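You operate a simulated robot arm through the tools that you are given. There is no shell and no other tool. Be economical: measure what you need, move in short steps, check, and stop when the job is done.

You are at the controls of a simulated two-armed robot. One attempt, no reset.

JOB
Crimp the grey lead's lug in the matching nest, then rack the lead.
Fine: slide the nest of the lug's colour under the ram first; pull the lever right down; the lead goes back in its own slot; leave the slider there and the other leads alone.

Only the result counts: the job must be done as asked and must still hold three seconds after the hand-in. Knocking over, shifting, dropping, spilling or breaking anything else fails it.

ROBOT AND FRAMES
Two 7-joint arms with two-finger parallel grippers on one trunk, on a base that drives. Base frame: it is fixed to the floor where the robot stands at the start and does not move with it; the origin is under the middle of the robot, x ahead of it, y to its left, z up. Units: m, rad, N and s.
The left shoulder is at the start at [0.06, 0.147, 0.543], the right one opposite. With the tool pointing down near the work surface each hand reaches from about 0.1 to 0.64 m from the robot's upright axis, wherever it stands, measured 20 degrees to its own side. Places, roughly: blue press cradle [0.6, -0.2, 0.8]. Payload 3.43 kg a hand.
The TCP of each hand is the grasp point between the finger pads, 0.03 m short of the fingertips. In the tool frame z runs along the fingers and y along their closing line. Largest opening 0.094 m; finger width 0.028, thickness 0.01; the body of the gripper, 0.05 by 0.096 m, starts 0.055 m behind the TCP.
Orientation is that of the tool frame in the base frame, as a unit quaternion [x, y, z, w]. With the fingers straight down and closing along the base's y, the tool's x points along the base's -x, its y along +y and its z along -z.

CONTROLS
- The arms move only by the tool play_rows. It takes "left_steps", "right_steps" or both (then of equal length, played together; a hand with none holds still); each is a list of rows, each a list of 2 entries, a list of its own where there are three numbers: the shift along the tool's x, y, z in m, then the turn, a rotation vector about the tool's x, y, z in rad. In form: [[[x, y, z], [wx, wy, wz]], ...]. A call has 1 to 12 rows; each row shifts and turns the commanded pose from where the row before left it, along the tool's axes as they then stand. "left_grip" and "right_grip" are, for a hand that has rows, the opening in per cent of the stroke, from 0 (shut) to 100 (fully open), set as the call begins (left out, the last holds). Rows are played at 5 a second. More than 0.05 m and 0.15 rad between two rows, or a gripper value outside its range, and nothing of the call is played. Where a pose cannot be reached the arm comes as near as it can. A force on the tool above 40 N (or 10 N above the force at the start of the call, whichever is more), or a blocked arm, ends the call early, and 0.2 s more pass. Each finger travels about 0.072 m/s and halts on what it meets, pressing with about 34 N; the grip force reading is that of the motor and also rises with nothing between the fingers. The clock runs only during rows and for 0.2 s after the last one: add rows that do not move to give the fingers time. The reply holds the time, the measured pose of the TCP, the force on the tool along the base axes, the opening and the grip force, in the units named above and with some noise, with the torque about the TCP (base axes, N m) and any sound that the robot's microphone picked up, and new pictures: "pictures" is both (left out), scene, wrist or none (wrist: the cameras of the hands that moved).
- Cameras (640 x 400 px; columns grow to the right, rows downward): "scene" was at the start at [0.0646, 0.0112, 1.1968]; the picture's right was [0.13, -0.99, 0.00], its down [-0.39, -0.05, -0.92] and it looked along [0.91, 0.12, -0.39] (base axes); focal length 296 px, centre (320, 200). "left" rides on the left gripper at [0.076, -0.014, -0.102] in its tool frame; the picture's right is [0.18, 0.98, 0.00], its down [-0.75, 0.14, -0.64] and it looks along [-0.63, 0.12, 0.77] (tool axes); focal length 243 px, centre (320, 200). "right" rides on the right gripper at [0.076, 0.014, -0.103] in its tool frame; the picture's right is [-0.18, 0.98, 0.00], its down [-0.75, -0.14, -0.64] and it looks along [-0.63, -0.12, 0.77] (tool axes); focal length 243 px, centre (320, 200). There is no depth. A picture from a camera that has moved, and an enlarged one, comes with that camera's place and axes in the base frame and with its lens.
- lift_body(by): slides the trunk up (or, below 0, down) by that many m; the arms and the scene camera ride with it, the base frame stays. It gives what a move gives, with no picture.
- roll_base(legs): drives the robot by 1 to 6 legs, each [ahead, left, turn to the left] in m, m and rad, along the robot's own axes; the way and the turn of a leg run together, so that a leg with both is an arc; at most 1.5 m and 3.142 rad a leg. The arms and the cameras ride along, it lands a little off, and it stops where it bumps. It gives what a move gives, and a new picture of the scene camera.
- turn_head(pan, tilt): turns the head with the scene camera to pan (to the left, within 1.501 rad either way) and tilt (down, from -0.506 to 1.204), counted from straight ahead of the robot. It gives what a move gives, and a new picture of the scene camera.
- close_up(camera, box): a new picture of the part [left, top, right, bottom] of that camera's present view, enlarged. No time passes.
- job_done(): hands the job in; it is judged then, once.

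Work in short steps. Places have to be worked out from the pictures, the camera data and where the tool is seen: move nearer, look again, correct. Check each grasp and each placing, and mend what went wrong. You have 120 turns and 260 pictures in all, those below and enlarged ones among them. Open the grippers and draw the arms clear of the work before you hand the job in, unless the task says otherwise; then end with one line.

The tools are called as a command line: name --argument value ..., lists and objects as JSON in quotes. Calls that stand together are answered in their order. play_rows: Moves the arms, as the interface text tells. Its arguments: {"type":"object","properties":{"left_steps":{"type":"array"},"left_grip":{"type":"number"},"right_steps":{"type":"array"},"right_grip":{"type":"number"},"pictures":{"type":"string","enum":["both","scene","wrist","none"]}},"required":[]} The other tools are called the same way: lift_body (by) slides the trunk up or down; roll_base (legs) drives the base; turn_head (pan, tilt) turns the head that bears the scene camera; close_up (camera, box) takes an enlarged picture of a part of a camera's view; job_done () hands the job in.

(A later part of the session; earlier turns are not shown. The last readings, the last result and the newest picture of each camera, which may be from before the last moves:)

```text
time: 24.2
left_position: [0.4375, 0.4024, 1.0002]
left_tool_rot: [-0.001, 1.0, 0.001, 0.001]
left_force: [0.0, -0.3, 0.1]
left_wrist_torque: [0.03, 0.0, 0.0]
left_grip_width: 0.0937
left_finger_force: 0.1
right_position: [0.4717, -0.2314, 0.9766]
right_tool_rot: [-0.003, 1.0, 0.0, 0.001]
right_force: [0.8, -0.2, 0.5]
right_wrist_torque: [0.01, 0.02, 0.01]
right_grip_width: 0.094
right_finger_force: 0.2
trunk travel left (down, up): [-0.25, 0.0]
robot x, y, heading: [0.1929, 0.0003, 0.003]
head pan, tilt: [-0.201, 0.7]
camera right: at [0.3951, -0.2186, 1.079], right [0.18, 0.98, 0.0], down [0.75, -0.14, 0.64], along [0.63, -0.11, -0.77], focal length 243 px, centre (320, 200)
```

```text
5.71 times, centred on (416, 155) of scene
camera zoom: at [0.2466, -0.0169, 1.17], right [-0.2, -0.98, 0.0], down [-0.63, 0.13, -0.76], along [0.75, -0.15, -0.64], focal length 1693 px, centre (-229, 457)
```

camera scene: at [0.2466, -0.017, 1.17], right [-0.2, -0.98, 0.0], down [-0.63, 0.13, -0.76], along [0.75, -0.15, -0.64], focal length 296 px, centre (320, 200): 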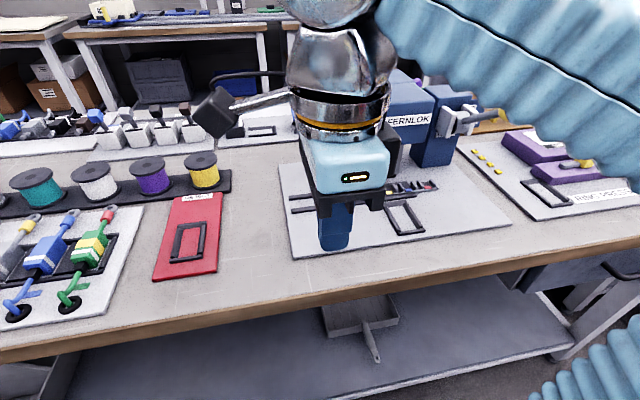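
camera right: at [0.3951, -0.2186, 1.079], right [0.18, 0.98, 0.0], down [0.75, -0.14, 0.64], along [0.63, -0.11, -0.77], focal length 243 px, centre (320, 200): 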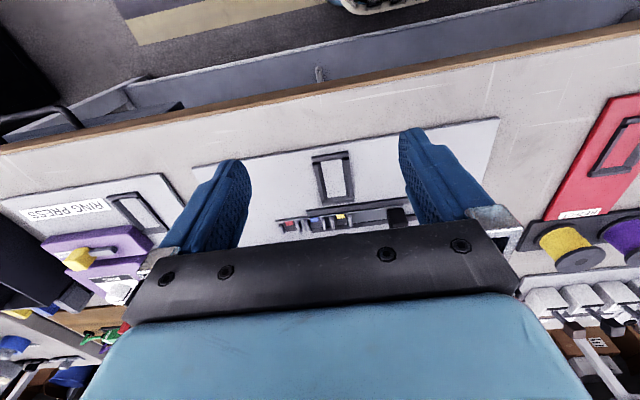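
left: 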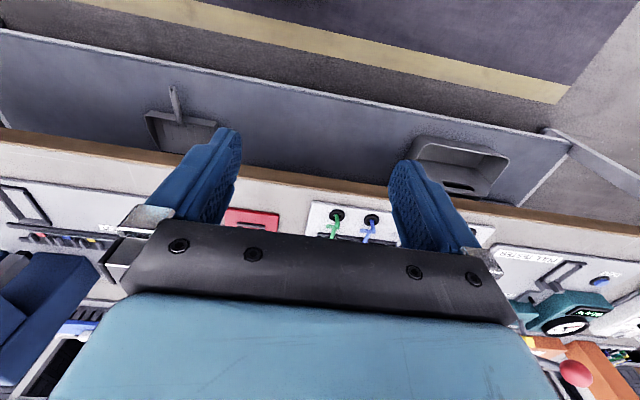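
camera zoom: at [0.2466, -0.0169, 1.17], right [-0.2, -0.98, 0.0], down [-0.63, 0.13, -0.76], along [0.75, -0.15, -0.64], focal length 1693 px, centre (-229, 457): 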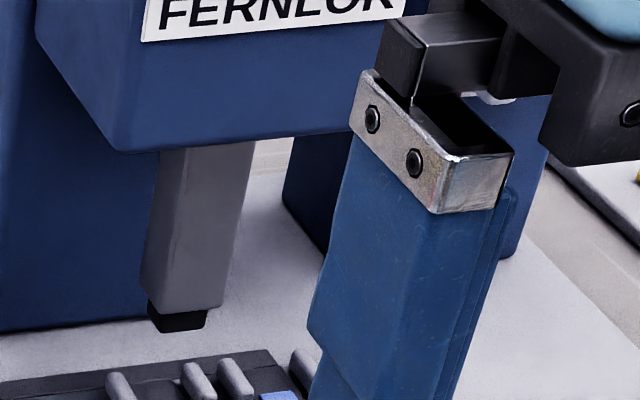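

Slider is within ~0.7 mm. Now I retract the right hand and look at the lead rack with the left wrist camera.

play_rows --right_steps '[[[0.03, -0.035, 0], [0, 0, 0]], [[0.03, -0.035, 0], [0, 0, 0]], [[0.03, -0.035, 0], [0, 0, 0]], [[0.03, -0.035, 0], [0, 0, 0]]]' --left_steps '[[[0, 0, 0], [0, 0, 0]], [[0, 0, 0], [0, 0, 0]], [[0, 0, 0], [0, 0, 0]], [[0, 0, 0], [0, 0, 0]]]' --pictures "none"

close_up --camera "left" --box '[200, 100, 440, 250]'

turn_head --pan 0.5 --tilt 0.7

close_up --camera "scene" --box '[220, 120, 444, 260]'

```text
time: 25.2
left_position: [0.4373, 0.3994, 0.9996]
left_tool_rot: [-0.002, 1.0, 0.0, -0.001]
left_force: [-1.1, 0.8, -0.8]
left_wrist_torque: [0.0, 0.02, 0.0]
left_grip_width: 0.0938
left_finger_force: 0.0
right_position: [0.352, -0.3719, 0.9784]
right_tool_rot: [-0.002, 1.0, 0.0, 0.0]
right_force: [-0.5, -0.6, -0.6]
right_wrist_torque: [0.0, 0.01, 0.01]
right_grip_width: 0.0941
right_finger_force: 0.1
trunk travel left (down, up): [-0.25, 0.0]
robot x, y, heading: [0.1917, 0.0019, 0.002]
head pan, tilt: [-0.201, 0.7]
```

```text
2.67 times, centred on (320, 175) of left
camera zoom: at [0.3619, 0.3867, 1.1034], right [-0.19, 0.98, 0.0], down [0.75, 0.14, 0.64], along [0.63, 0.12, -0.77], focal length 647 px, centre (320, 267)
```

zoom: 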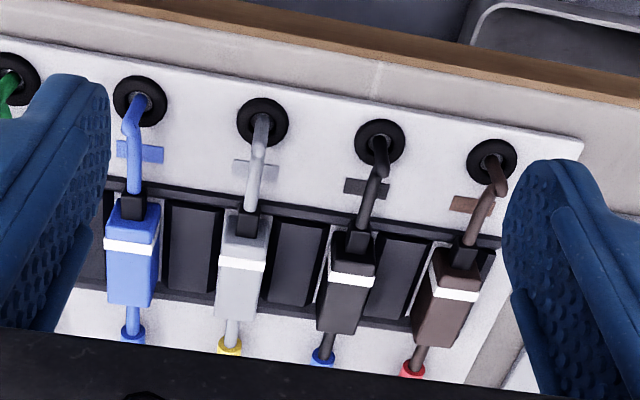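

```text
time: 26.3
left_position: [0.4366, 0.3998, 1.0001]
left_tool_rot: [-0.001, 1.0, 0.0, 0.0]
left_force: [-0.1, -0.4, 0.8]
left_wrist_torque: [-0.01, -0.01, 0.01]
left_grip_width: 0.0938
left_finger_force: 0.0
right_position: [0.3523, -0.3716, 0.9787]
right_tool_rot: [-0.002, 1.0, 0.001, 0.001]
right_force: [0.4, 0.7, 0.8]
right_wrist_torque: [0.0, -0.03, 0.03]
right_grip_width: 0.0939
right_finger_force: 0.0
trunk travel left (down, up): [-0.25, 0.0]
robot x, y, heading: [0.1903, -0.0006, 0.006]
head pan, tilt: [0.499, 0.7]
camera scene: at [0.2378, 0.0406, 1.17], right [0.48, -0.88, 0.0], down [-0.56, -0.31, -0.76], along [0.67, 0.37, -0.64], focal length 296 px, centre (320, 200)
```

scene: 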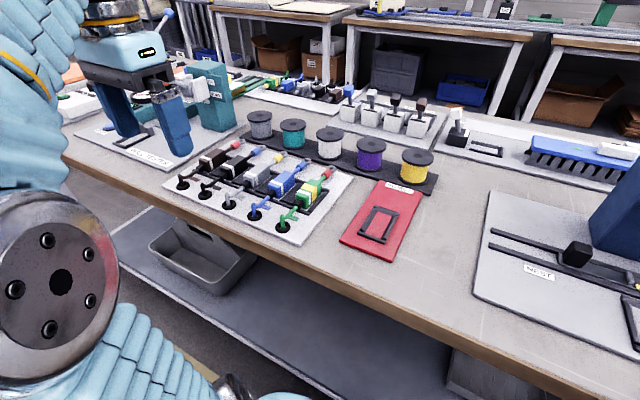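

```text
2.86 times, centred on (332, 190) of scene
camera zoom: at [0.2378, 0.0406, 1.17], right [0.48, -0.88, 0.0], down [-0.56, -0.31, -0.76], along [0.67, 0.37, -0.64], focal length 846 px, centre (286, 229)
```

zoom: 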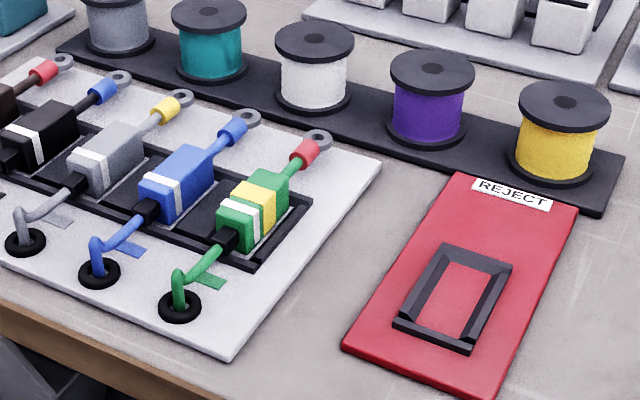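

Grey body lies about x 0.56–0.627, y 0.388. I zoom in for height and gaps.

close_up --camera "left" --box '[256, 160, 352, 220]'

close_up --camera "scene" --box '[212, 130, 308, 190]'

```text
6.67 times, centred on (304, 190) of left
camera zoom: at [0.3618, 0.3867, 1.1034], right [-0.19, 0.98, 0.0], down [0.75, 0.14, 0.64], along [0.63, 0.12, -0.77], focal length 1618 px, centre (427, 267)
```

zoom: 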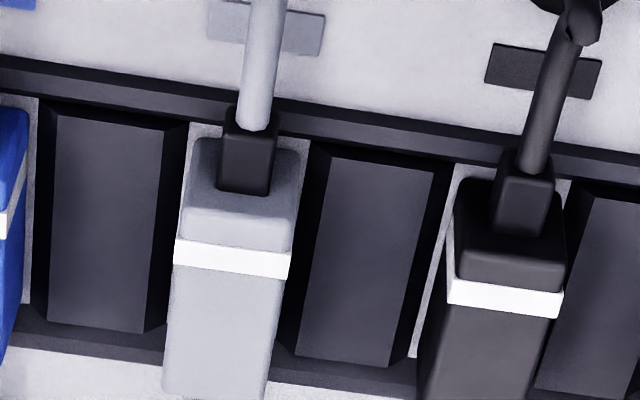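

```text
6.67 times, centred on (260, 160) of scene
camera zoom: at [0.2378, 0.0406, 1.17], right [0.48, -0.88, 0.0], down [-0.56, -0.31, -0.76], along [0.67, 0.37, -0.64], focal length 1975 px, centre (720, 467)
```

zoom: 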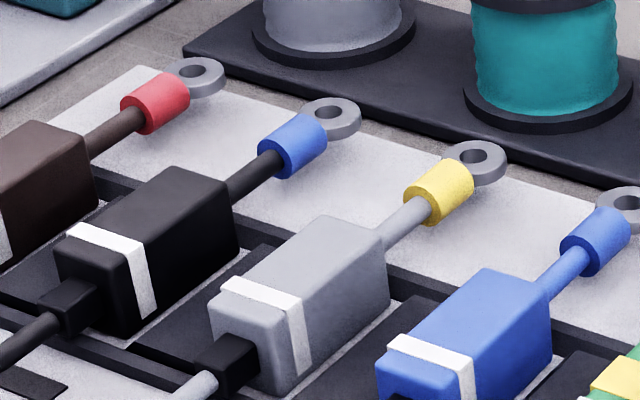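

Body is about 0.028 wide, top at ~0.838, centre ≈[0.598, 0.388]. I move the left hand above it at z 0.91, half open, and check.

play_rows --left_steps '[[[-0.04, -0.003, 0], [0, 0, 0]], [[-0.04, -0.003, 0], [0, 0, 0]], [[-0.04, -0.003, 0], [0, 0, 0]], [[-0.04, -0.003, 0], [0, 0, 0]], [[0, 0, 0.045], [0, 0, 0]], [[0, 0, 0.045], [0, 0, 0]], [[0, 0, 0], [0, 0, 0]]]' --left_grip 55 --pictures "both"

close_up --camera "left" --box '[240, 100, 400, 200]'

close_up --camera "scene" --box '[180, 100, 340, 200]'

```text
time: 27.9
left_position: [0.5875, 0.3896, 0.8951]
left_tool_rot: [-0.001, 1.0, 0.0, 0.0]
left_force: [-0.1, 0.4, 0.1]
left_wrist_torque: [-0.04, -0.02, 0.01]
left_grip_width: 0.0516
left_finger_force: 0.0
left hand out of reach, approached as far as the arm can: row 2, 3, 4
right_position: [0.3535, -0.3718, 0.9787]
right_tool_rot: [-0.002, 1.0, 0.001, 0.002]
right_force: [-0.3, 0.0, 0.1]
right_wrist_torque: [-0.02, 0.04, -0.03]
right_grip_width: 0.094
right_finger_force: 0.0
trunk travel left (down, up): [-0.25, 0.0]
robot x, y, heading: [0.1909, -0.0005, 0.006]
head pan, tilt: [0.499, 0.7]
camera scene: at [0.2378, 0.0408, 1.1699], right [0.48, -0.88, 0.0], down [-0.56, -0.31, -0.76], along [0.67, 0.37, -0.64], focal length 296 px, centre (320, 200)
camera left: at [0.5128, 0.3754, 0.9989], right [-0.19, 0.98, 0.0], down [0.75, 0.14, 0.64], along [0.63, 0.12, -0.77], focal length 243 px, centre (320, 200)
```

scene: 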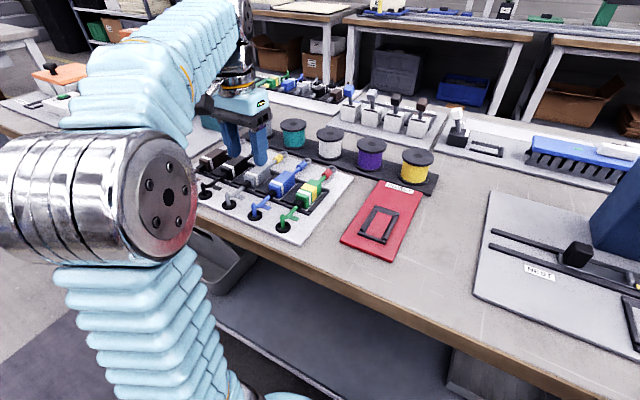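
left: 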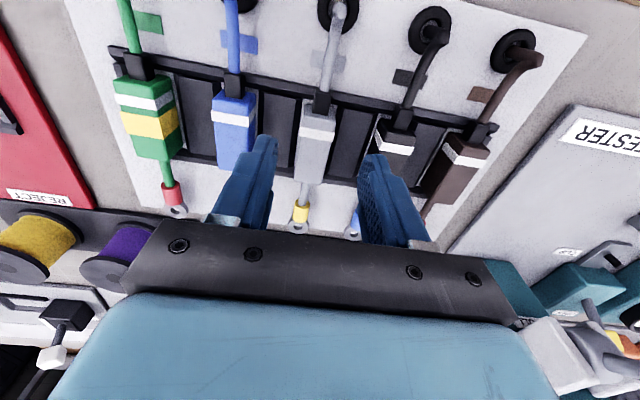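

```text
4.00 times, centred on (320, 150) of left
camera zoom: at [0.5128, 0.3754, 0.9989], right [-0.19, 0.98, 0.0], down [0.75, 0.14, 0.64], along [0.63, 0.12, -0.77], focal length 970 px, centre (320, 400)
```

zoom: 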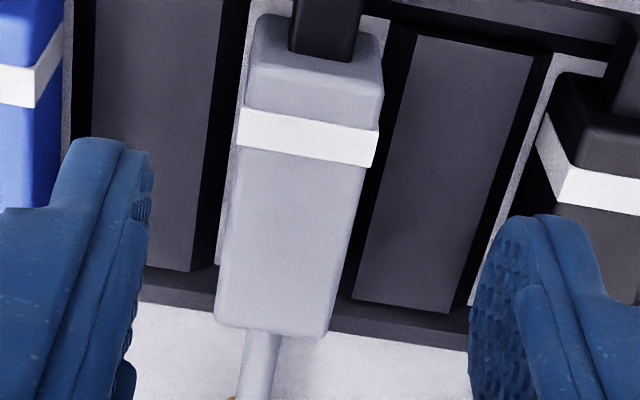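

```text
4.00 times, centred on (260, 150) of scene
camera zoom: at [0.2378, 0.0408, 1.1699], right [0.48, -0.88, 0.0], down [-0.56, -0.31, -0.76], along [0.67, 0.37, -0.64], focal length 1185 px, centre (560, 400)
```

zoom: 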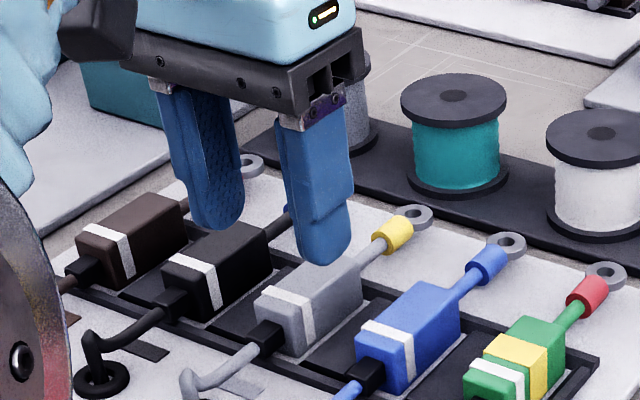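

Body centre ≈[0.600, 0.387]. I shift slightly and descend to TCP z 0.845 without closing.

play_rows --left_steps '[[[-0.005, -0.0025, 0.02], [0, 0, 0]], [[-0.005, 0, 0.02], [0, 0, 0]], [[0, 0, 0.01], [0, 0, 0]], [[0, 0, 0], [0, 0, 0]]]' --pictures "both"

close_up --camera "left" --box '[240, 80, 400, 180]'

close_up --camera "scene" --box '[180, 100, 340, 200]'

```text
time: 28.9
left_position: [0.5967, 0.3857, 0.8462]
left_tool_rot: [-0.002, 1.0, 0.0, 0.0]
left_force: [-0.2, 0.7, 1.4]
left_wrist_torque: [0.0, 0.0, -0.01]
left_grip_width: 0.0518
left_finger_force: 0.0
right_position: [0.353, -0.3707, 0.9786]
right_tool_rot: [-0.003, 1.0, 0.001, 0.001]
right_force: [-0.3, 0.1, 0.4]
right_wrist_torque: [-0.03, 0.02, 0.01]
right_grip_width: 0.0941
right_finger_force: 0.1
trunk travel left (down, up): [-0.25, 0.0]
robot x, y, heading: [0.1931, -0.0012, 0.007]
head pan, tilt: [0.499, 0.7]
camera scene: at [0.2378, 0.0406, 1.17], right [0.48, -0.88, 0.0], down [-0.56, -0.31, -0.76], along [0.67, 0.37, -0.64], focal length 296 px, centre (320, 200)
camera left: at [0.5218, 0.3714, 0.9493], right [-0.19, 0.98, 0.0], down [0.75, 0.14, 0.64], along [0.63, 0.12, -0.77], focal length 243 px, centre (320, 200)
```

scene: 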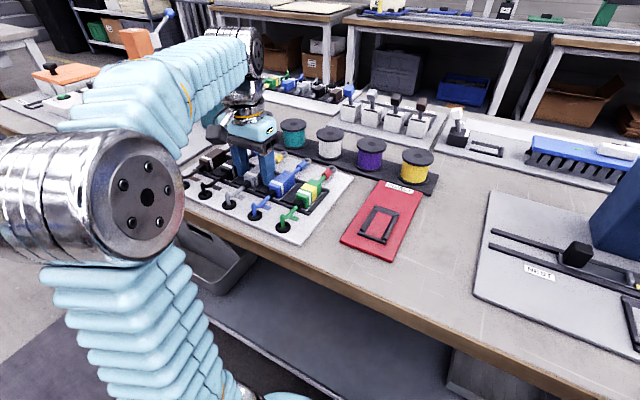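
left: 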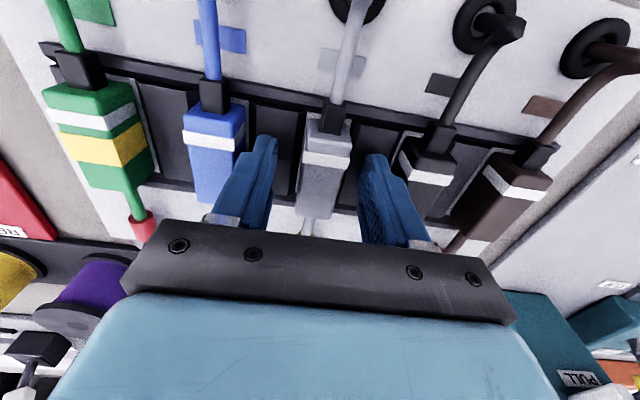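

```text
4.00 times, centred on (320, 130) of left
camera zoom: at [0.5218, 0.3714, 0.9493], right [-0.19, 0.98, 0.0], down [0.75, 0.14, 0.64], along [0.63, 0.12, -0.77], focal length 970 px, centre (320, 480)
```

zoom: 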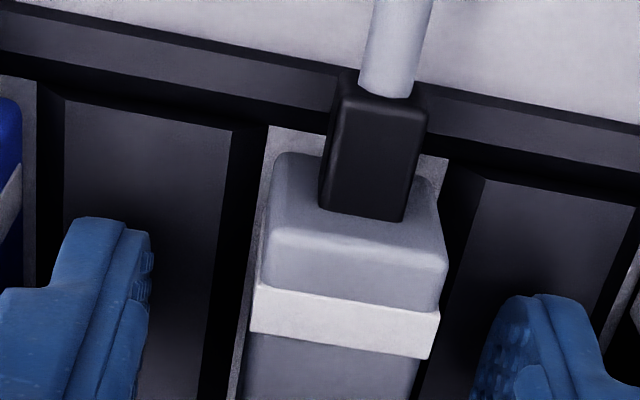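

```text
4.00 times, centred on (260, 150) of scene
camera zoom: at [0.2378, 0.0406, 1.17], right [0.48, -0.88, 0.0], down [-0.56, -0.31, -0.76], along [0.67, 0.37, -0.64], focal length 1185 px, centre (560, 400)
```

zoom: 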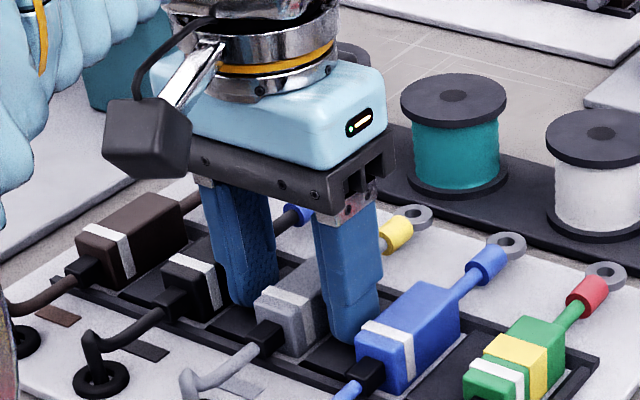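

Fingers straddle the grey body well clear of neighbours. A 1.5 mm shift to centre, then close.

play_rows --left_steps '[[[0, 0.0015, 0], [0, 0, 0]], [[0, 0, 0], [0, 0, 0]], [[0, 0, 0], [0, 0, 0]], [[0, 0, 0], [0, 0, 0]]]' --left_grip 0 --pictures "wrist"

close_up --camera "left" --box '[240, 80, 400, 180]'

```text
time: 29.9
left_position: [0.5978, 0.3865, 0.8461]
left_tool_rot: [-0.002, 1.0, 0.0, 0.0]
left_force: [0.1, -0.5, 0.2]
left_wrist_torque: [-0.01, 0.0, 0.01]
left_grip_width: 0.023
left_finger_force: 33.9
right_position: [0.3518, -0.3705, 0.9788]
right_tool_rot: [-0.002, 1.0, 0.001, 0.001]
right_force: [-0.7, 0.2, -0.1]
right_wrist_torque: [0.0, 0.01, -0.03]
right_grip_width: 0.094
right_finger_force: 0.1
trunk travel left (down, up): [-0.25, 0.0]
robot x, y, heading: [0.1931, -0.0, 0.001]
head pan, tilt: [0.499, 0.7]
camera left: at [0.5216, 0.3724, 0.9496], right [-0.19, 0.98, 0.0], down [0.75, 0.14, 0.64], along [0.63, 0.12, -0.77], focal length 243 px, centre (320, 200)
```

left: 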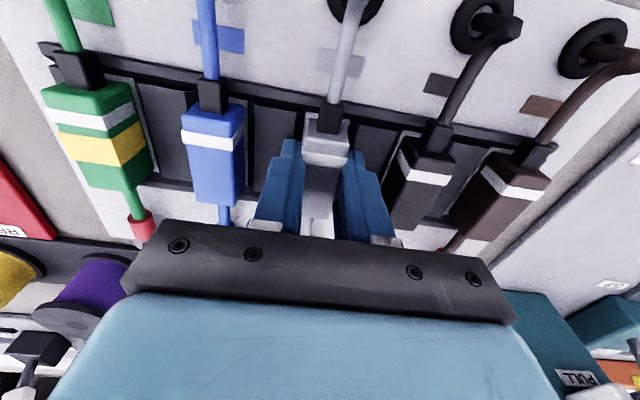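

```text
4.00 times, centred on (320, 130) of left
camera zoom: at [0.5216, 0.3724, 0.9496], right [-0.19, 0.98, 0.0], down [0.75, 0.14, 0.64], along [0.63, 0.12, -0.77], focal length 970 px, centre (320, 480)
```

zoom: 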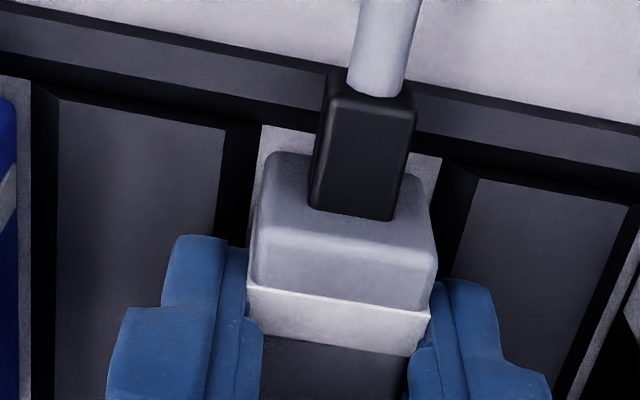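

Gripped (width 0.023). Lift straight up 0.06 and look.

play_rows --left_steps '[[[0, 0, -0.01], [0, 0, 0]], [[0, 0, -0.02], [0, 0, 0]], [[0, 0, -0.03], [0, 0, 0]], [[0, 0, -0.02], [0, 0, 0]], [[0, 0, 0], [0, 0, 0]]]' --pictures "both"

close_up --camera "scene" --box '[180, 80, 340, 220]'

```text
time: 31.1
left_position: [0.5985, 0.3879, 0.9268]
left_tool_rot: [-0.002, 1.0, 0.001, 0.0]
left_force: [0.2, 0.3, -0.3]
left_wrist_torque: [0.01, -0.05, 0.02]
left_grip_width: 0.0232
left_finger_force: 34.0
right_position: [0.3531, -0.3714, 0.9773]
right_tool_rot: [-0.001, 1.0, 0.001, 0.0]
right_force: [0.4, 0.9, 0.4]
right_wrist_torque: [-0.01, -0.02, -0.02]
right_grip_width: 0.094
right_finger_force: 0.2
trunk travel left (down, up): [-0.25, 0.0]
robot x, y, heading: [0.1913, -0.0018, 0.004]
head pan, tilt: [0.499, 0.7]
camera scene: at [0.2378, 0.0406, 1.1699], right [0.48, -0.88, 0.0], down [-0.56, -0.31, -0.76], along [0.67, 0.37, -0.64], focal length 296 px, centre (320, 200)
camera left: at [0.5229, 0.3727, 1.0303], right [-0.19, 0.98, 0.0], down [0.75, 0.14, 0.64], along [0.63, 0.12, -0.77], focal length 243 px, centre (320, 200)
```

scene: 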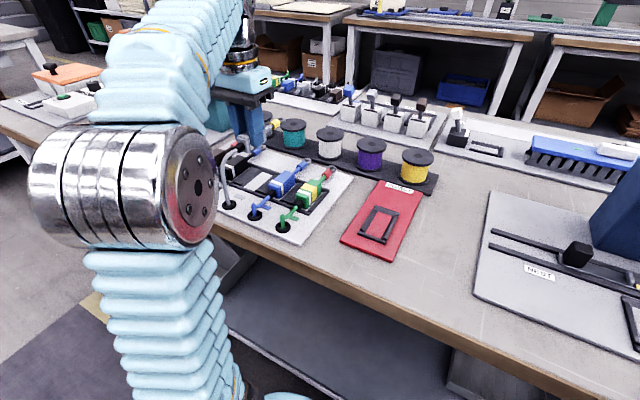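
left: 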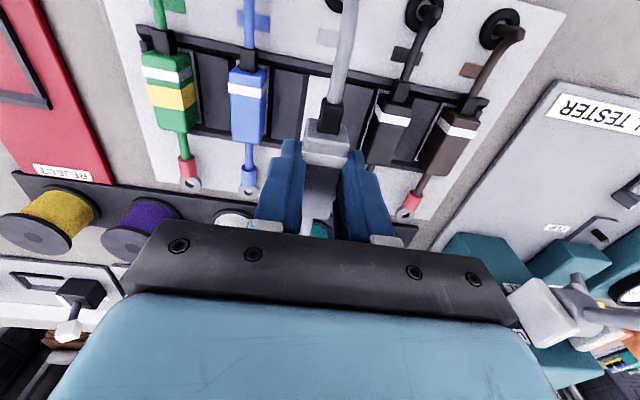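

```text
2.86 times, centred on (260, 150) of scene
camera zoom: at [0.2378, 0.0406, 1.1699], right [0.48, -0.88, 0.0], down [-0.56, -0.31, -0.76], along [0.67, 0.37, -0.64], focal length 846 px, centre (491, 343)
```

zoom: 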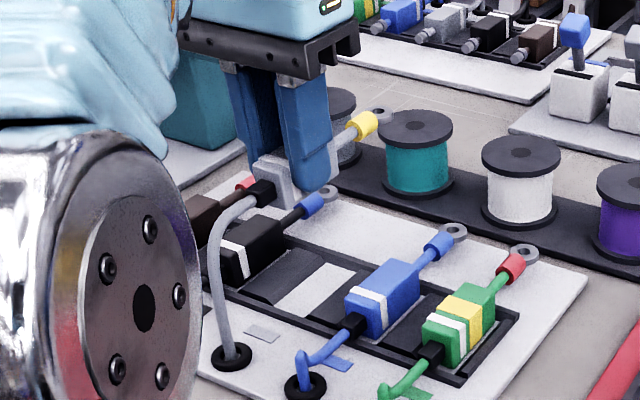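

The lead is held and the tether follows freely. I pull back a little, raise, and tuck the right hand back before driving right.

play_rows --left_steps '[[[0.03, 0, -0.01], [0, 0, 0]], [[0.03, 0, -0.01], [0, 0, 0]], [[0.02, 0, 0], [0, 0, 0]], [[0, 0, 0], [0, 0, 0]]]' --right_steps '[[[0.03, 0.02, 0], [0, 0, 0]], [[0.03, 0.02, 0], [0, 0, 0]], [[0.02, 0.02, 0], [0, 0, 0]], [[0, 0, 0], [0, 0, 0]]]' --pictures "none"

roll_base --legs '[[0, -0.35, 0]]'

turn_head --pan 0.1 --tilt 0.7

```text
time: 32.1
left_position: [0.5172, 0.3863, 0.9465]
left_tool_rot: [-0.002, 1.0, 0.001, 0.0]
left_force: [-0.2, 0.0, -0.2]
left_wrist_torque: [0.0, 0.03, 0.03]
left_grip_width: 0.023
left_finger_force: 33.8
right_position: [0.292, -0.3292, 0.9758]
right_tool_rot: [-0.003, 1.0, -0.003, 0.002]
right_force: [0.1, 0.4, -0.4]
right_wrist_torque: [0.0, -0.02, -0.01]
right_grip_width: 0.0942
right_finger_force: 0.0
right hand out of reach, approached as far as the arm can: row 2, 3
trunk travel left (down, up): [-0.25, 0.0]
robot x, y, heading: [0.1887, 0.0027, 0.006]
head pan, tilt: [0.499, 0.7]
```

```text
time: 34.4
left_position: [0.5175, 0.0371, 0.9461]
left_tool_rot: [-0.004, 1.0, 0.001, 0.0]
left_force: [0.9, 1.0, -0.7]
left_wrist_torque: [0.01, -0.01, 0.01]
left_grip_width: 0.0227
left_finger_force: 34.0
right_position: [0.2946, -0.6804, 0.9757]
right_tool_rot: [-0.004, 1.0, -0.004, 0.002]
right_force: [0.1, 0.1, 1.1]
right_wrist_torque: [-0.01, 0.0, 0.02]
right_grip_width: 0.094
right_finger_force: 0.2
trunk travel left (down, up): [-0.25, 0.0]
robot x, y, heading: [0.1951, -0.3479, 0.01]
head pan, tilt: [0.499, 0.7]
camera scene: at [0.2396, -0.3102, 1.1699], right [0.49, -0.87, 0.0], down [-0.56, -0.31, -0.76], along [0.67, 0.37, -0.64], focal length 296 px, centre (320, 200)
```

scene: 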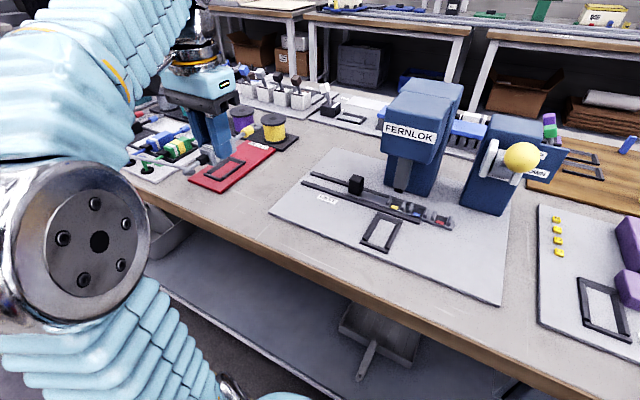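

```text
time: 35.2
left_position: [0.5183, 0.0372, 0.9468]
left_tool_rot: [-0.004, 1.0, 0.0, 0.0]
left_force: [0.2, -0.3, -0.7]
left_wrist_torque: [-0.04, -0.02, 0.0]
left_grip_width: 0.023
left_finger_force: 34.3
right_position: [0.2948, -0.6798, 0.9762]
right_tool_rot: [-0.004, 1.0, -0.004, 0.002]
right_force: [-0.8, -0.1, 0.9]
right_wrist_torque: [0.01, 0.0, -0.01]
right_grip_width: 0.0938
right_finger_force: 0.1
trunk travel left (down, up): [-0.25, 0.0]
robot x, y, heading: [0.1956, -0.351, 0.007]
head pan, tilt: [0.099, 0.7]
camera scene: at [0.2498, -0.3424, 1.17], right [0.11, -0.99, 0.0], down [-0.64, -0.07, -0.76], along [0.76, 0.08, -0.64], focal length 296 px, centre (320, 200)
```

scene: 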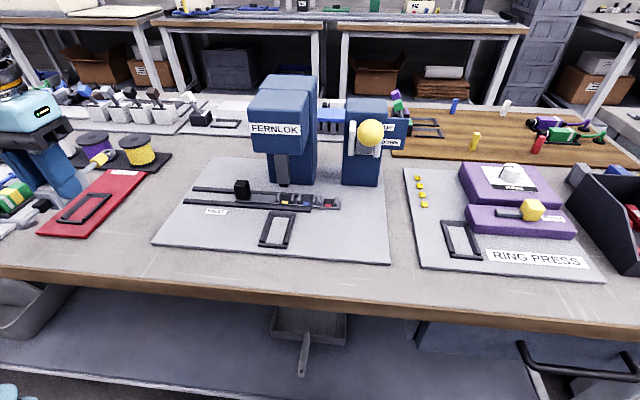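

The press stands right in front now. I move the left hand over to y≈-0.235 at x≈0.50, dropping to z≈0.90.

play_rows --left_steps '[[[0.008, -0.045, 0], [0, 0, 0]], [[0.01, -0.045, 0], [0, 0, 0]], [[0, -0.045, 0], [0, 0, 0]], [[0, -0.045, 0], [0, 0, 0]], [[0, -0.045, 0], [0, 0, 0]], [[0, -0.0465, 0], [0, 0, 0]], [[0, 0, 0.025], [0, 0, 0]], [[0, 0, 0.021], [0, 0, 0]], [[0, 0, 0], [0, 0, 0]]]' --pictures "both"

close_up --camera "scene" --box '[180, 90, 404, 230]'

close_up --camera "left" --box '[220, 80, 420, 205]'

```text
time: 37.2
left_position: [0.5028, -0.2357, 0.8989]
left_tool_rot: [-0.005, 1.0, 0.0, 0.0]
left_force: [-0.4, -1.0, -1.1]
left_wrist_torque: [-0.02, 0.01, -0.02]
left_grip_width: 0.0232
left_finger_force: 33.9
right_position: [0.2955, -0.6794, 0.976]
right_tool_rot: [-0.005, 1.0, -0.003, 0.002]
right_force: [0.3, 0.7, -0.4]
right_wrist_torque: [0.07, -0.02, 0.01]
right_grip_width: 0.0941
right_finger_force: 0.1
trunk travel left (down, up): [-0.25, 0.0]
robot x, y, heading: [0.1912, -0.3489, 0.008]
head pan, tilt: [0.099, 0.7]
camera scene: at [0.2498, -0.3425, 1.17], right [0.11, -0.99, 0.0], down [-0.64, -0.07, -0.76], along [0.76, 0.08, -0.64], focal length 296 px, centre (320, 200)
camera left: at [0.4269, -0.2499, 1.0033], right [-0.19, 0.98, 0.0], down [0.75, 0.15, 0.64], along [0.63, 0.12, -0.77], focal length 243 px, centre (320, 200)
```

scene: 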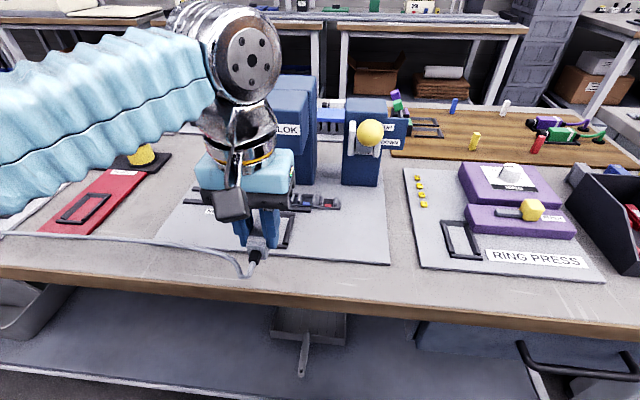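
left: 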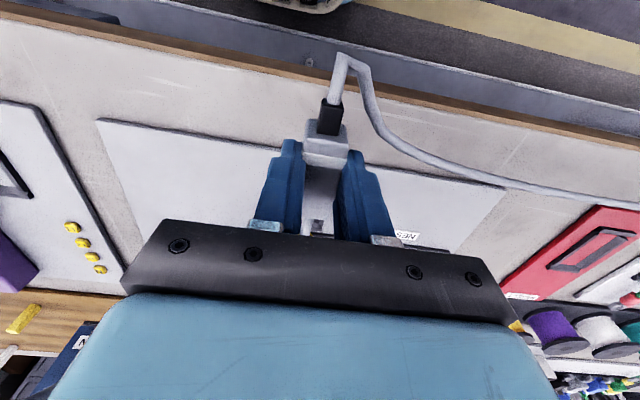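

```text
2.86 times, centred on (292, 160) of scene
camera zoom: at [0.2498, -0.3425, 1.17], right [0.11, -0.99, 0.0], down [-0.64, -0.07, -0.76], along [0.76, 0.08, -0.64], focal length 846 px, centre (400, 314)
```

zoom: 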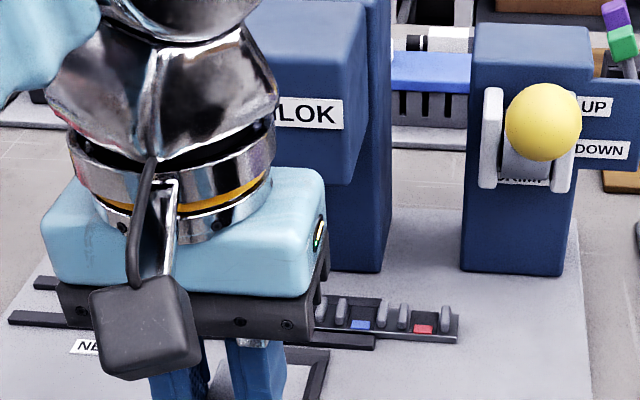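

```text
3.20 times, centred on (320, 142) of left
camera zoom: at [0.4269, -0.2499, 1.0033], right [-0.19, 0.98, 0.0], down [0.75, 0.15, 0.64], along [0.63, 0.12, -0.77], focal length 776 px, centre (320, 384)
```

zoom: 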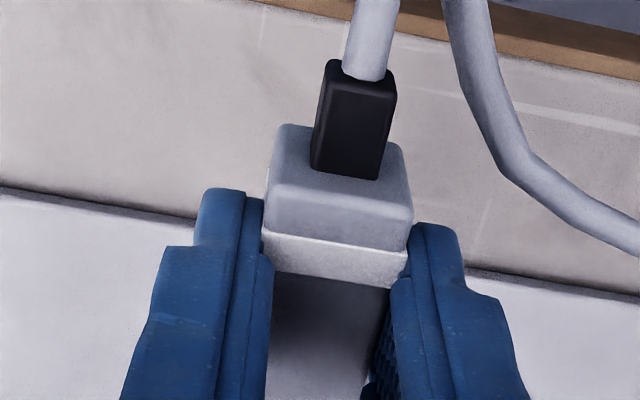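

Lead is lined up with the cradle. I lower to z 0.857 and take out the small yaw, then inch forward.

play_rows --left_steps '[[[0, 0, 0.02], [0, 0, 0.006]], [[0, 0, 0.022], [0, 0, 0]], [[-0.02, 0, 0], [0, 0, 0]], [[0, 0, 0], [0, 0, 0]]]' --pictures "both"

close_up --camera "scene" --box '[200, 120, 360, 260]'

close_up --camera "left" --box '[260, 80, 380, 205]'

```text
time: 38.2
left_position: [0.5237, -0.2354, 0.8578]
left_tool_rot: [-0.001, 1.0, 0.0, 0.0]
left_force: [-0.7, -0.1, -0.2]
left_wrist_torque: [-0.04, 0.02, 0.0]
left_grip_width: 0.023
left_finger_force: 33.6
right_position: [0.2952, -0.68, 0.9757]
right_tool_rot: [-0.004, 1.0, -0.003, 0.002]
right_force: [1.2, -0.7, -0.8]
right_wrist_torque: [0.0, -0.01, 0.0]
right_grip_width: 0.0937
right_finger_force: 0.1
trunk travel left (down, up): [-0.25, 0.0]
robot x, y, heading: [0.1898, -0.3491, 0.003]
head pan, tilt: [0.099, 0.7]
camera scene: at [0.25, -0.3425, 1.1699], right [0.11, -0.99, 0.0], down [-0.64, -0.07, -0.76], along [0.76, 0.08, -0.64], focal length 296 px, centre (320, 200)
camera left: at [0.4477, -0.2494, 0.9608], right [-0.19, 0.98, 0.0], down [0.75, 0.14, 0.64], along [0.63, 0.12, -0.77], focal length 243 px, centre (320, 200)
```

scene: 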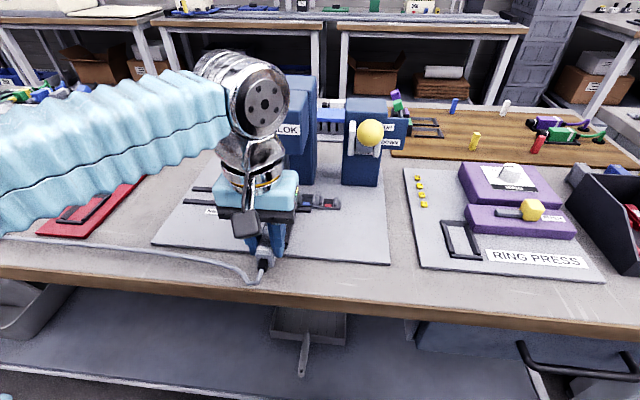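
left: 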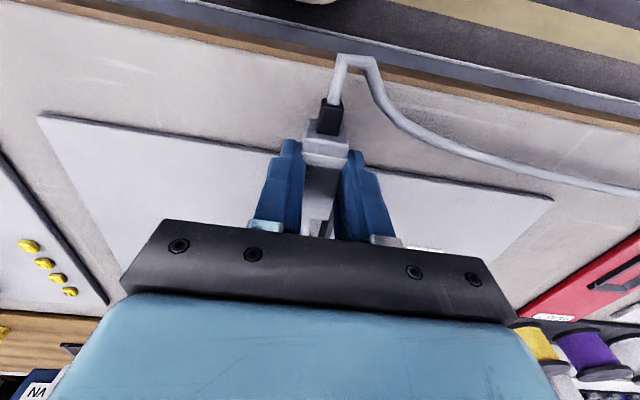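

```text
2.86 times, centred on (280, 190) of scene
camera zoom: at [0.25, -0.3425, 1.1699], right [0.11, -0.99, 0.0], down [-0.64, -0.07, -0.76], along [0.76, 0.08, -0.64], focal length 846 px, centre (434, 229)
```

zoom: 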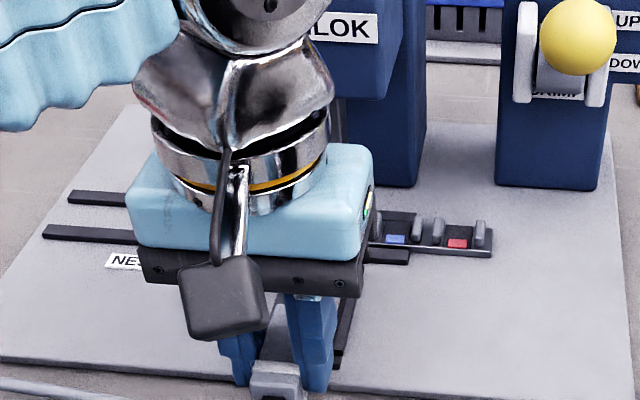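

```text
3.20 times, centred on (320, 142) of left
camera zoom: at [0.4477, -0.2494, 0.9608], right [-0.19, 0.98, 0.0], down [0.75, 0.14, 0.64], along [0.63, 0.12, -0.77], focal length 776 px, centre (320, 384)
```

zoom: 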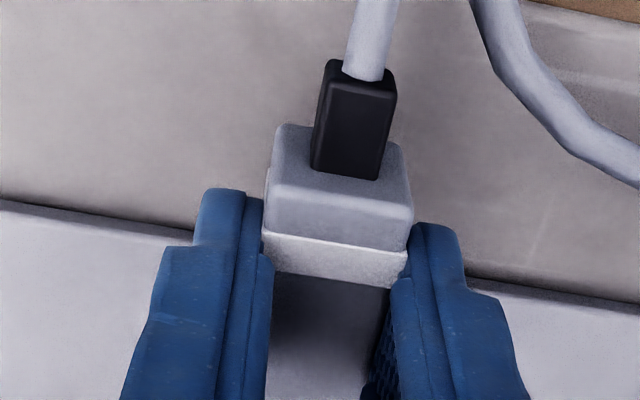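

Looks fine. Forward 0.02 more, watching force.

play_rows --left_steps '[[[-0.01, 0, 0], [0, 0, 0]], [[-0.01, 0, 0], [0, 0, 0]], [[0, 0, 0], [0, 0, 0]]]' --pictures "none"

close_up --camera "scene" --box '[240, 120, 340, 260]'

close_up --camera "left" --box '[260, 80, 380, 240]'

```text
time: 39.0
left_position: [0.5419, -0.2353, 0.8578]
left_tool_rot: [-0.001, 1.0, 0.0, 0.0]
left_force: [-0.2, 0.2, -0.6]
left_wrist_torque: [0.0, 0.0, -0.02]
left_grip_width: 0.023
left_finger_force: 33.4
right_position: [0.2957, -0.68, 0.9762]
right_tool_rot: [-0.005, 1.0, -0.004, 0.002]
right_force: [-0.1, -0.2, -1.2]
right_wrist_torque: [-0.01, -0.01, 0.03]
right_grip_width: 0.0942
right_finger_force: 0.0
trunk travel left (down, up): [-0.25, 0.0]
robot x, y, heading: [0.1908, -0.349, 0.01]
head pan, tilt: [0.099, 0.7]
```

```text
2.86 times, centred on (290, 190) of scene
camera zoom: at [0.2499, -0.3425, 1.1699], right [0.11, -0.99, 0.0], down [-0.64, -0.07, -0.76], along [0.76, 0.08, -0.64], focal length 846 px, centre (406, 229)
```

zoom: 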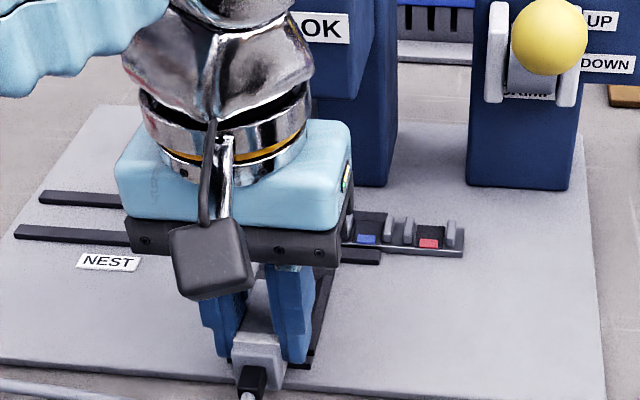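

```text
2.50 times, centred on (320, 160) of left
camera zoom: at [0.4674, -0.249, 0.9604], right [-0.19, 0.98, 0.0], down [0.75, 0.14, 0.64], along [0.63, 0.12, -0.77], focal length 606 px, centre (320, 300)
```

zoom: 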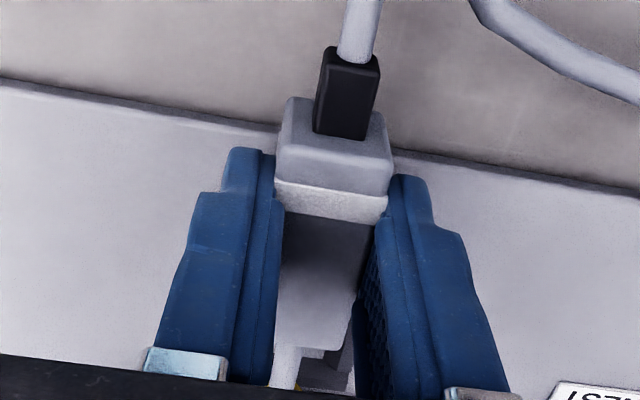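

Zoom at the gap past the body to see the lug and nest.

close_up --camera "left" --box '[290, 190, 354, 240]'

play_rows --left_steps '[[[-0.01, 0, 0], [0, 0, 0]], [[-0.01, 0, 0], [0, 0, 0]], [[0, 0, 0], [0, 0, 0]]]' --pictures "none"

close_up --camera "left" --box '[270, 140, 370, 240]'

```text
8.00 times, centred on (322, 215) of left
camera zoom: at [0.4674, -0.249, 0.9604], right [-0.19, 0.98, 0.0], down [0.75, 0.14, 0.64], along [0.63, 0.12, -0.77], focal length 1941 px, centre (304, 80)
```

zoom: 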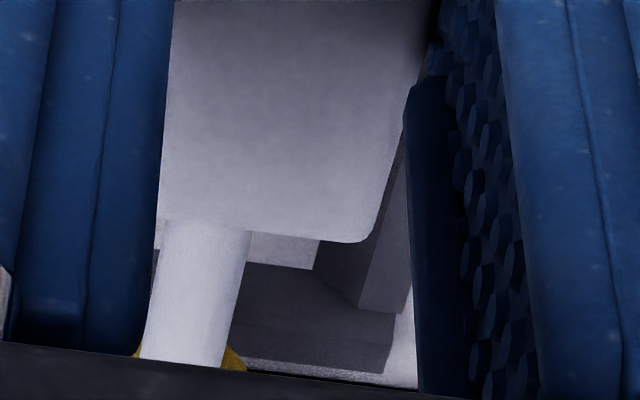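

```text
time: 39.8
left_position: [0.5633, -0.2349, 0.8566]
left_tool_rot: [-0.001, 1.0, -0.001, 0.0]
left_force: [0.4, 0.8, 0.1]
left_wrist_torque: [-0.01, 0.03, -0.04]
left_grip_width: 0.023
left_finger_force: 33.9
right_position: [0.2952, -0.6799, 0.9758]
right_tool_rot: [-0.004, 1.0, -0.003, 0.001]
right_force: [0.2, 1.0, 0.7]
right_wrist_torque: [0.01, 0.03, 0.01]
right_grip_width: 0.094
right_finger_force: 0.1
trunk travel left (down, up): [-0.25, 0.0]
robot x, y, heading: [0.1924, -0.3519, 0.01]
head pan, tilt: [0.099, 0.7]
```

```text
4.00 times, centred on (320, 190) of left
camera zoom: at [0.4873, -0.2484, 0.9606], right [-0.19, 0.98, 0.0], down [0.75, 0.14, 0.64], along [0.63, 0.12, -0.77], focal length 970 px, centre (320, 240)
```

zoom: 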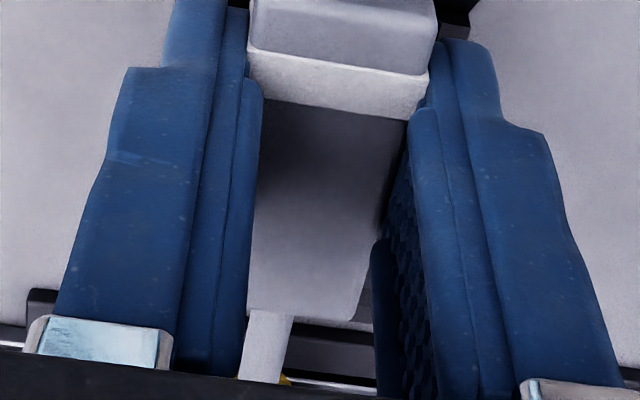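

No contact. Forward to x≈0.581 and view the fit.

play_rows --left_steps '[[[-0.009, 0, 0], [0, 0, 0]], [[-0.009, 0, 0], [0, 0, 0]], [[0, 0, 0], [0, 0, 0]]]' --pictures "none"

close_up --camera "left" --box '[240, 80, 400, 180]'

close_up --camera "scene" --box '[230, 120, 358, 260]'

```text
time: 40.6
left_position: [0.5813, -0.2346, 0.8571]
left_tool_rot: [-0.001, 1.0, 0.0, -0.001]
left_force: [-1.5, -0.1, 0.9]
left_wrist_torque: [0.0, 0.02, 0.0]
left_grip_width: 0.0228
left_finger_force: 34.0
right_position: [0.2951, -0.6807, 0.9756]
right_tool_rot: [-0.005, 1.0, -0.003, 0.001]
right_force: [0.0, 0.1, -0.4]
right_wrist_torque: [0.02, -0.01, 0.01]
right_grip_width: 0.094
right_finger_force: 0.0
trunk travel left (down, up): [-0.25, 0.0]
robot x, y, heading: [0.1942, -0.3487, 0.01]
head pan, tilt: [0.099, 0.7]
```

```text
4.00 times, centred on (320, 130) of left
camera zoom: at [0.5053, -0.2485, 0.9611], right [-0.19, 0.98, 0.0], down [0.75, 0.14, 0.64], along [0.63, 0.12, -0.77], focal length 970 px, centre (320, 480)
```

zoom: 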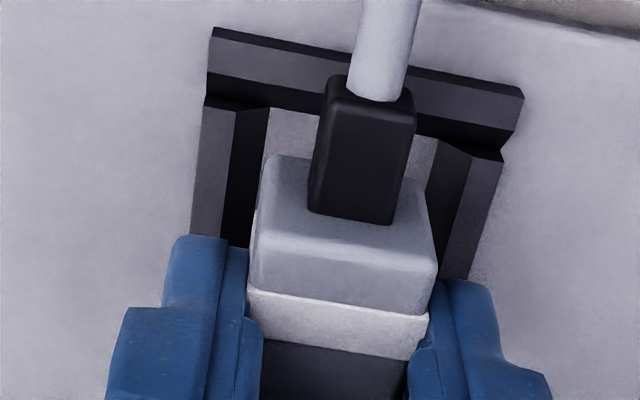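

```text
2.86 times, centred on (294, 190) of scene
camera zoom: at [0.2499, -0.3425, 1.1699], right [0.11, -0.99, 0.0], down [-0.64, -0.07, -0.76], along [0.76, 0.08, -0.64], focal length 846 px, centre (394, 229)
```

zoom: 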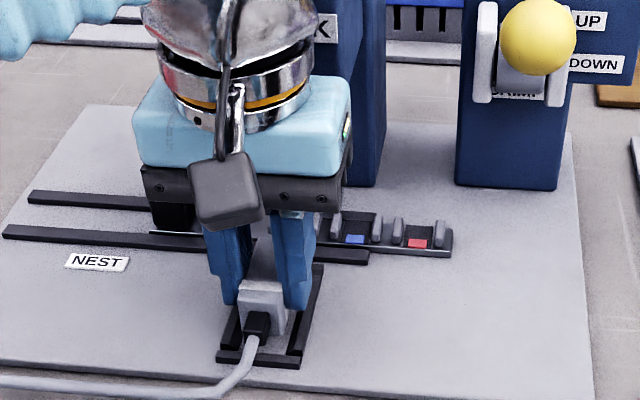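

Cradle floor sits nearly identical to the rack slot in view; I nudge +1 mm in x and y and lower slowly into the cradle.

play_rows --left_steps '[[[-0.001, 0.001, 0], [0, 0, 0]], [[0, 0, 0.003], [0, 0, 0]], [[0, 0, 0.003], [0, 0, 0]], [[0, 0, 0.003], [0, 0, 0]], [[0, 0, 0], [0, 0, 0]]]' --pictures "none"

close_up --camera "left" --box '[240, 80, 400, 180]'

```text
time: 41.8
left_position: [0.5822, -0.2344, 0.8487]
left_tool_rot: [0.0, 1.0, -0.001, 0.0]
left_force: [-0.9, 0.1, -0.9]
left_wrist_torque: [-0.01, 0.01, -0.03]
left_grip_width: 0.0229
left_finger_force: 33.7
right_position: [0.295, -0.6807, 0.9751]
right_tool_rot: [-0.004, 1.0, -0.004, 0.002]
right_force: [-0.2, 0.1, 0.0]
right_wrist_torque: [0.02, -0.02, 0.0]
right_grip_width: 0.0942
right_finger_force: 0.0
trunk travel left (down, up): [-0.25, 0.0]
robot x, y, heading: [0.1918, -0.3518, 0.009]
head pan, tilt: [0.099, 0.7]
```

```text
4.00 times, centred on (320, 130) of left
camera zoom: at [0.5057, -0.2479, 0.9526], right [-0.19, 0.98, 0.0], down [0.75, 0.14, 0.64], along [0.63, 0.12, -0.77], focal length 970 px, centre (320, 480)
```

zoom: 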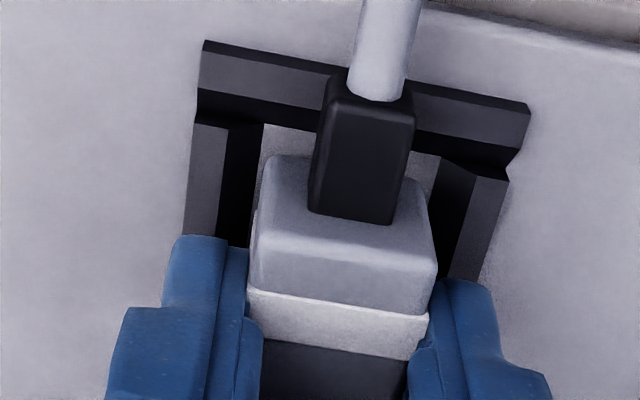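

Now it matches the rack view almost exactly. Lower 3–4 mm more to seat.

play_rows --left_steps '[[[0, 0, 0.0015], [0, 0, 0]], [[0, 0, 0.0015], [0, 0, 0]], [[0, 0, 0], [0, 0, 0]]]' --pictures "none"

```text
time: 42.6
left_position: [0.5824, -0.2344, 0.8462]
left_tool_rot: [-0.001, 1.0, 0.0, 0.0]
left_force: [-0.4, 0.4, -0.2]
left_wrist_torque: [0.03, 0.03, 0.01]
left_grip_width: 0.0228
left_finger_force: 34.0
right_position: [0.2962, -0.6792, 0.9757]
right_tool_rot: [-0.005, 1.0, -0.004, 0.002]
right_force: [0.5, -0.8, -0.3]
right_wrist_torque: [-0.04, -0.02, -0.01]
right_grip_width: 0.0938
right_finger_force: 0.0
trunk travel left (down, up): [-0.25, 0.0]
robot x, y, heading: [0.1931, -0.3478, 0.009]
head pan, tilt: [0.099, 0.7]
```

Still no contact force; try 1 mm more.

play_rows --left_steps '[[[0, 0, 0.001], [0, 0, 0]], [[0, 0, 0], [0, 0, 0]]]' --pictures "none"

close_up --camera "left" --box '[240, 80, 400, 180]'

close_up --camera "scene" --box '[240, 160, 340, 260]'

```text
time: 43.2
left_position: [0.5823, -0.2337, 0.8464]
left_tool_rot: [-0.002, 1.0, 0.0, 0.001]
left_force: [2.5, 2.2, 10.2]
left_wrist_torque: [0.1, -0.17, 0.0]
left_grip_width: 0.0231
left_finger_force: 34.4
right_position: [0.2953, -0.68, 0.9758]
right_tool_rot: [-0.005, 1.0, -0.003, 0.001]
right_force: [-0.1, -0.5, -0.5]
right_wrist_torque: [-0.02, -0.02, 0.01]
right_grip_width: 0.0939
right_finger_force: 0.1
trunk travel left (down, up): [-0.25, 0.0]
robot x, y, heading: [0.1941, -0.353, 0.012]
head pan, tilt: [0.099, 0.7]
```

```text
4.00 times, centred on (320, 130) of left
camera zoom: at [0.5059, -0.248, 0.9491], right [-0.19, 0.98, 0.0], down [0.75, 0.14, 0.64], along [0.63, 0.12, -0.77], focal length 970 px, centre (320, 480)
```

zoom: 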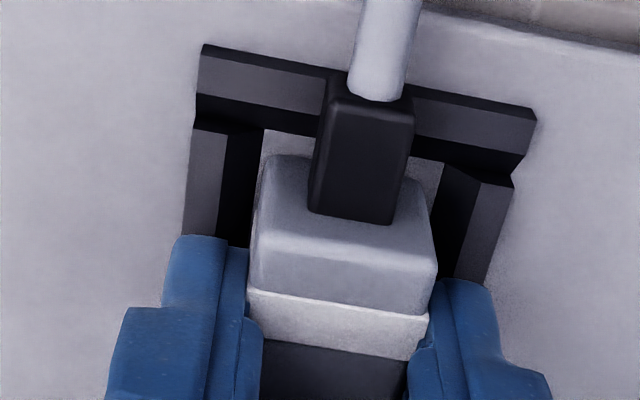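

```text
4.00 times, centred on (290, 210) of scene
camera zoom: at [0.2496, -0.3424, 1.1701], right [0.11, -0.99, 0.0], down [-0.64, -0.07, -0.77], along [0.76, 0.08, -0.64], focal length 1185 px, centre (440, 160)
```

zoom: 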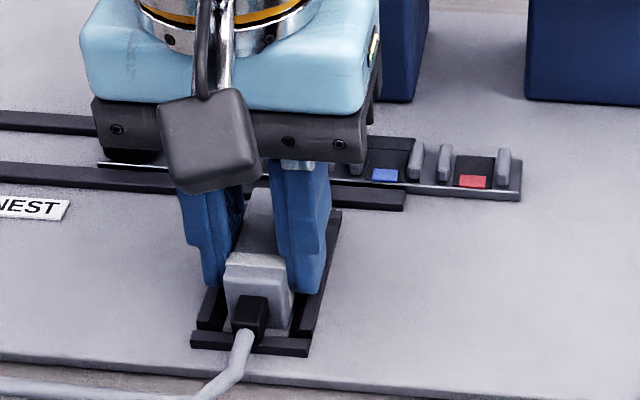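

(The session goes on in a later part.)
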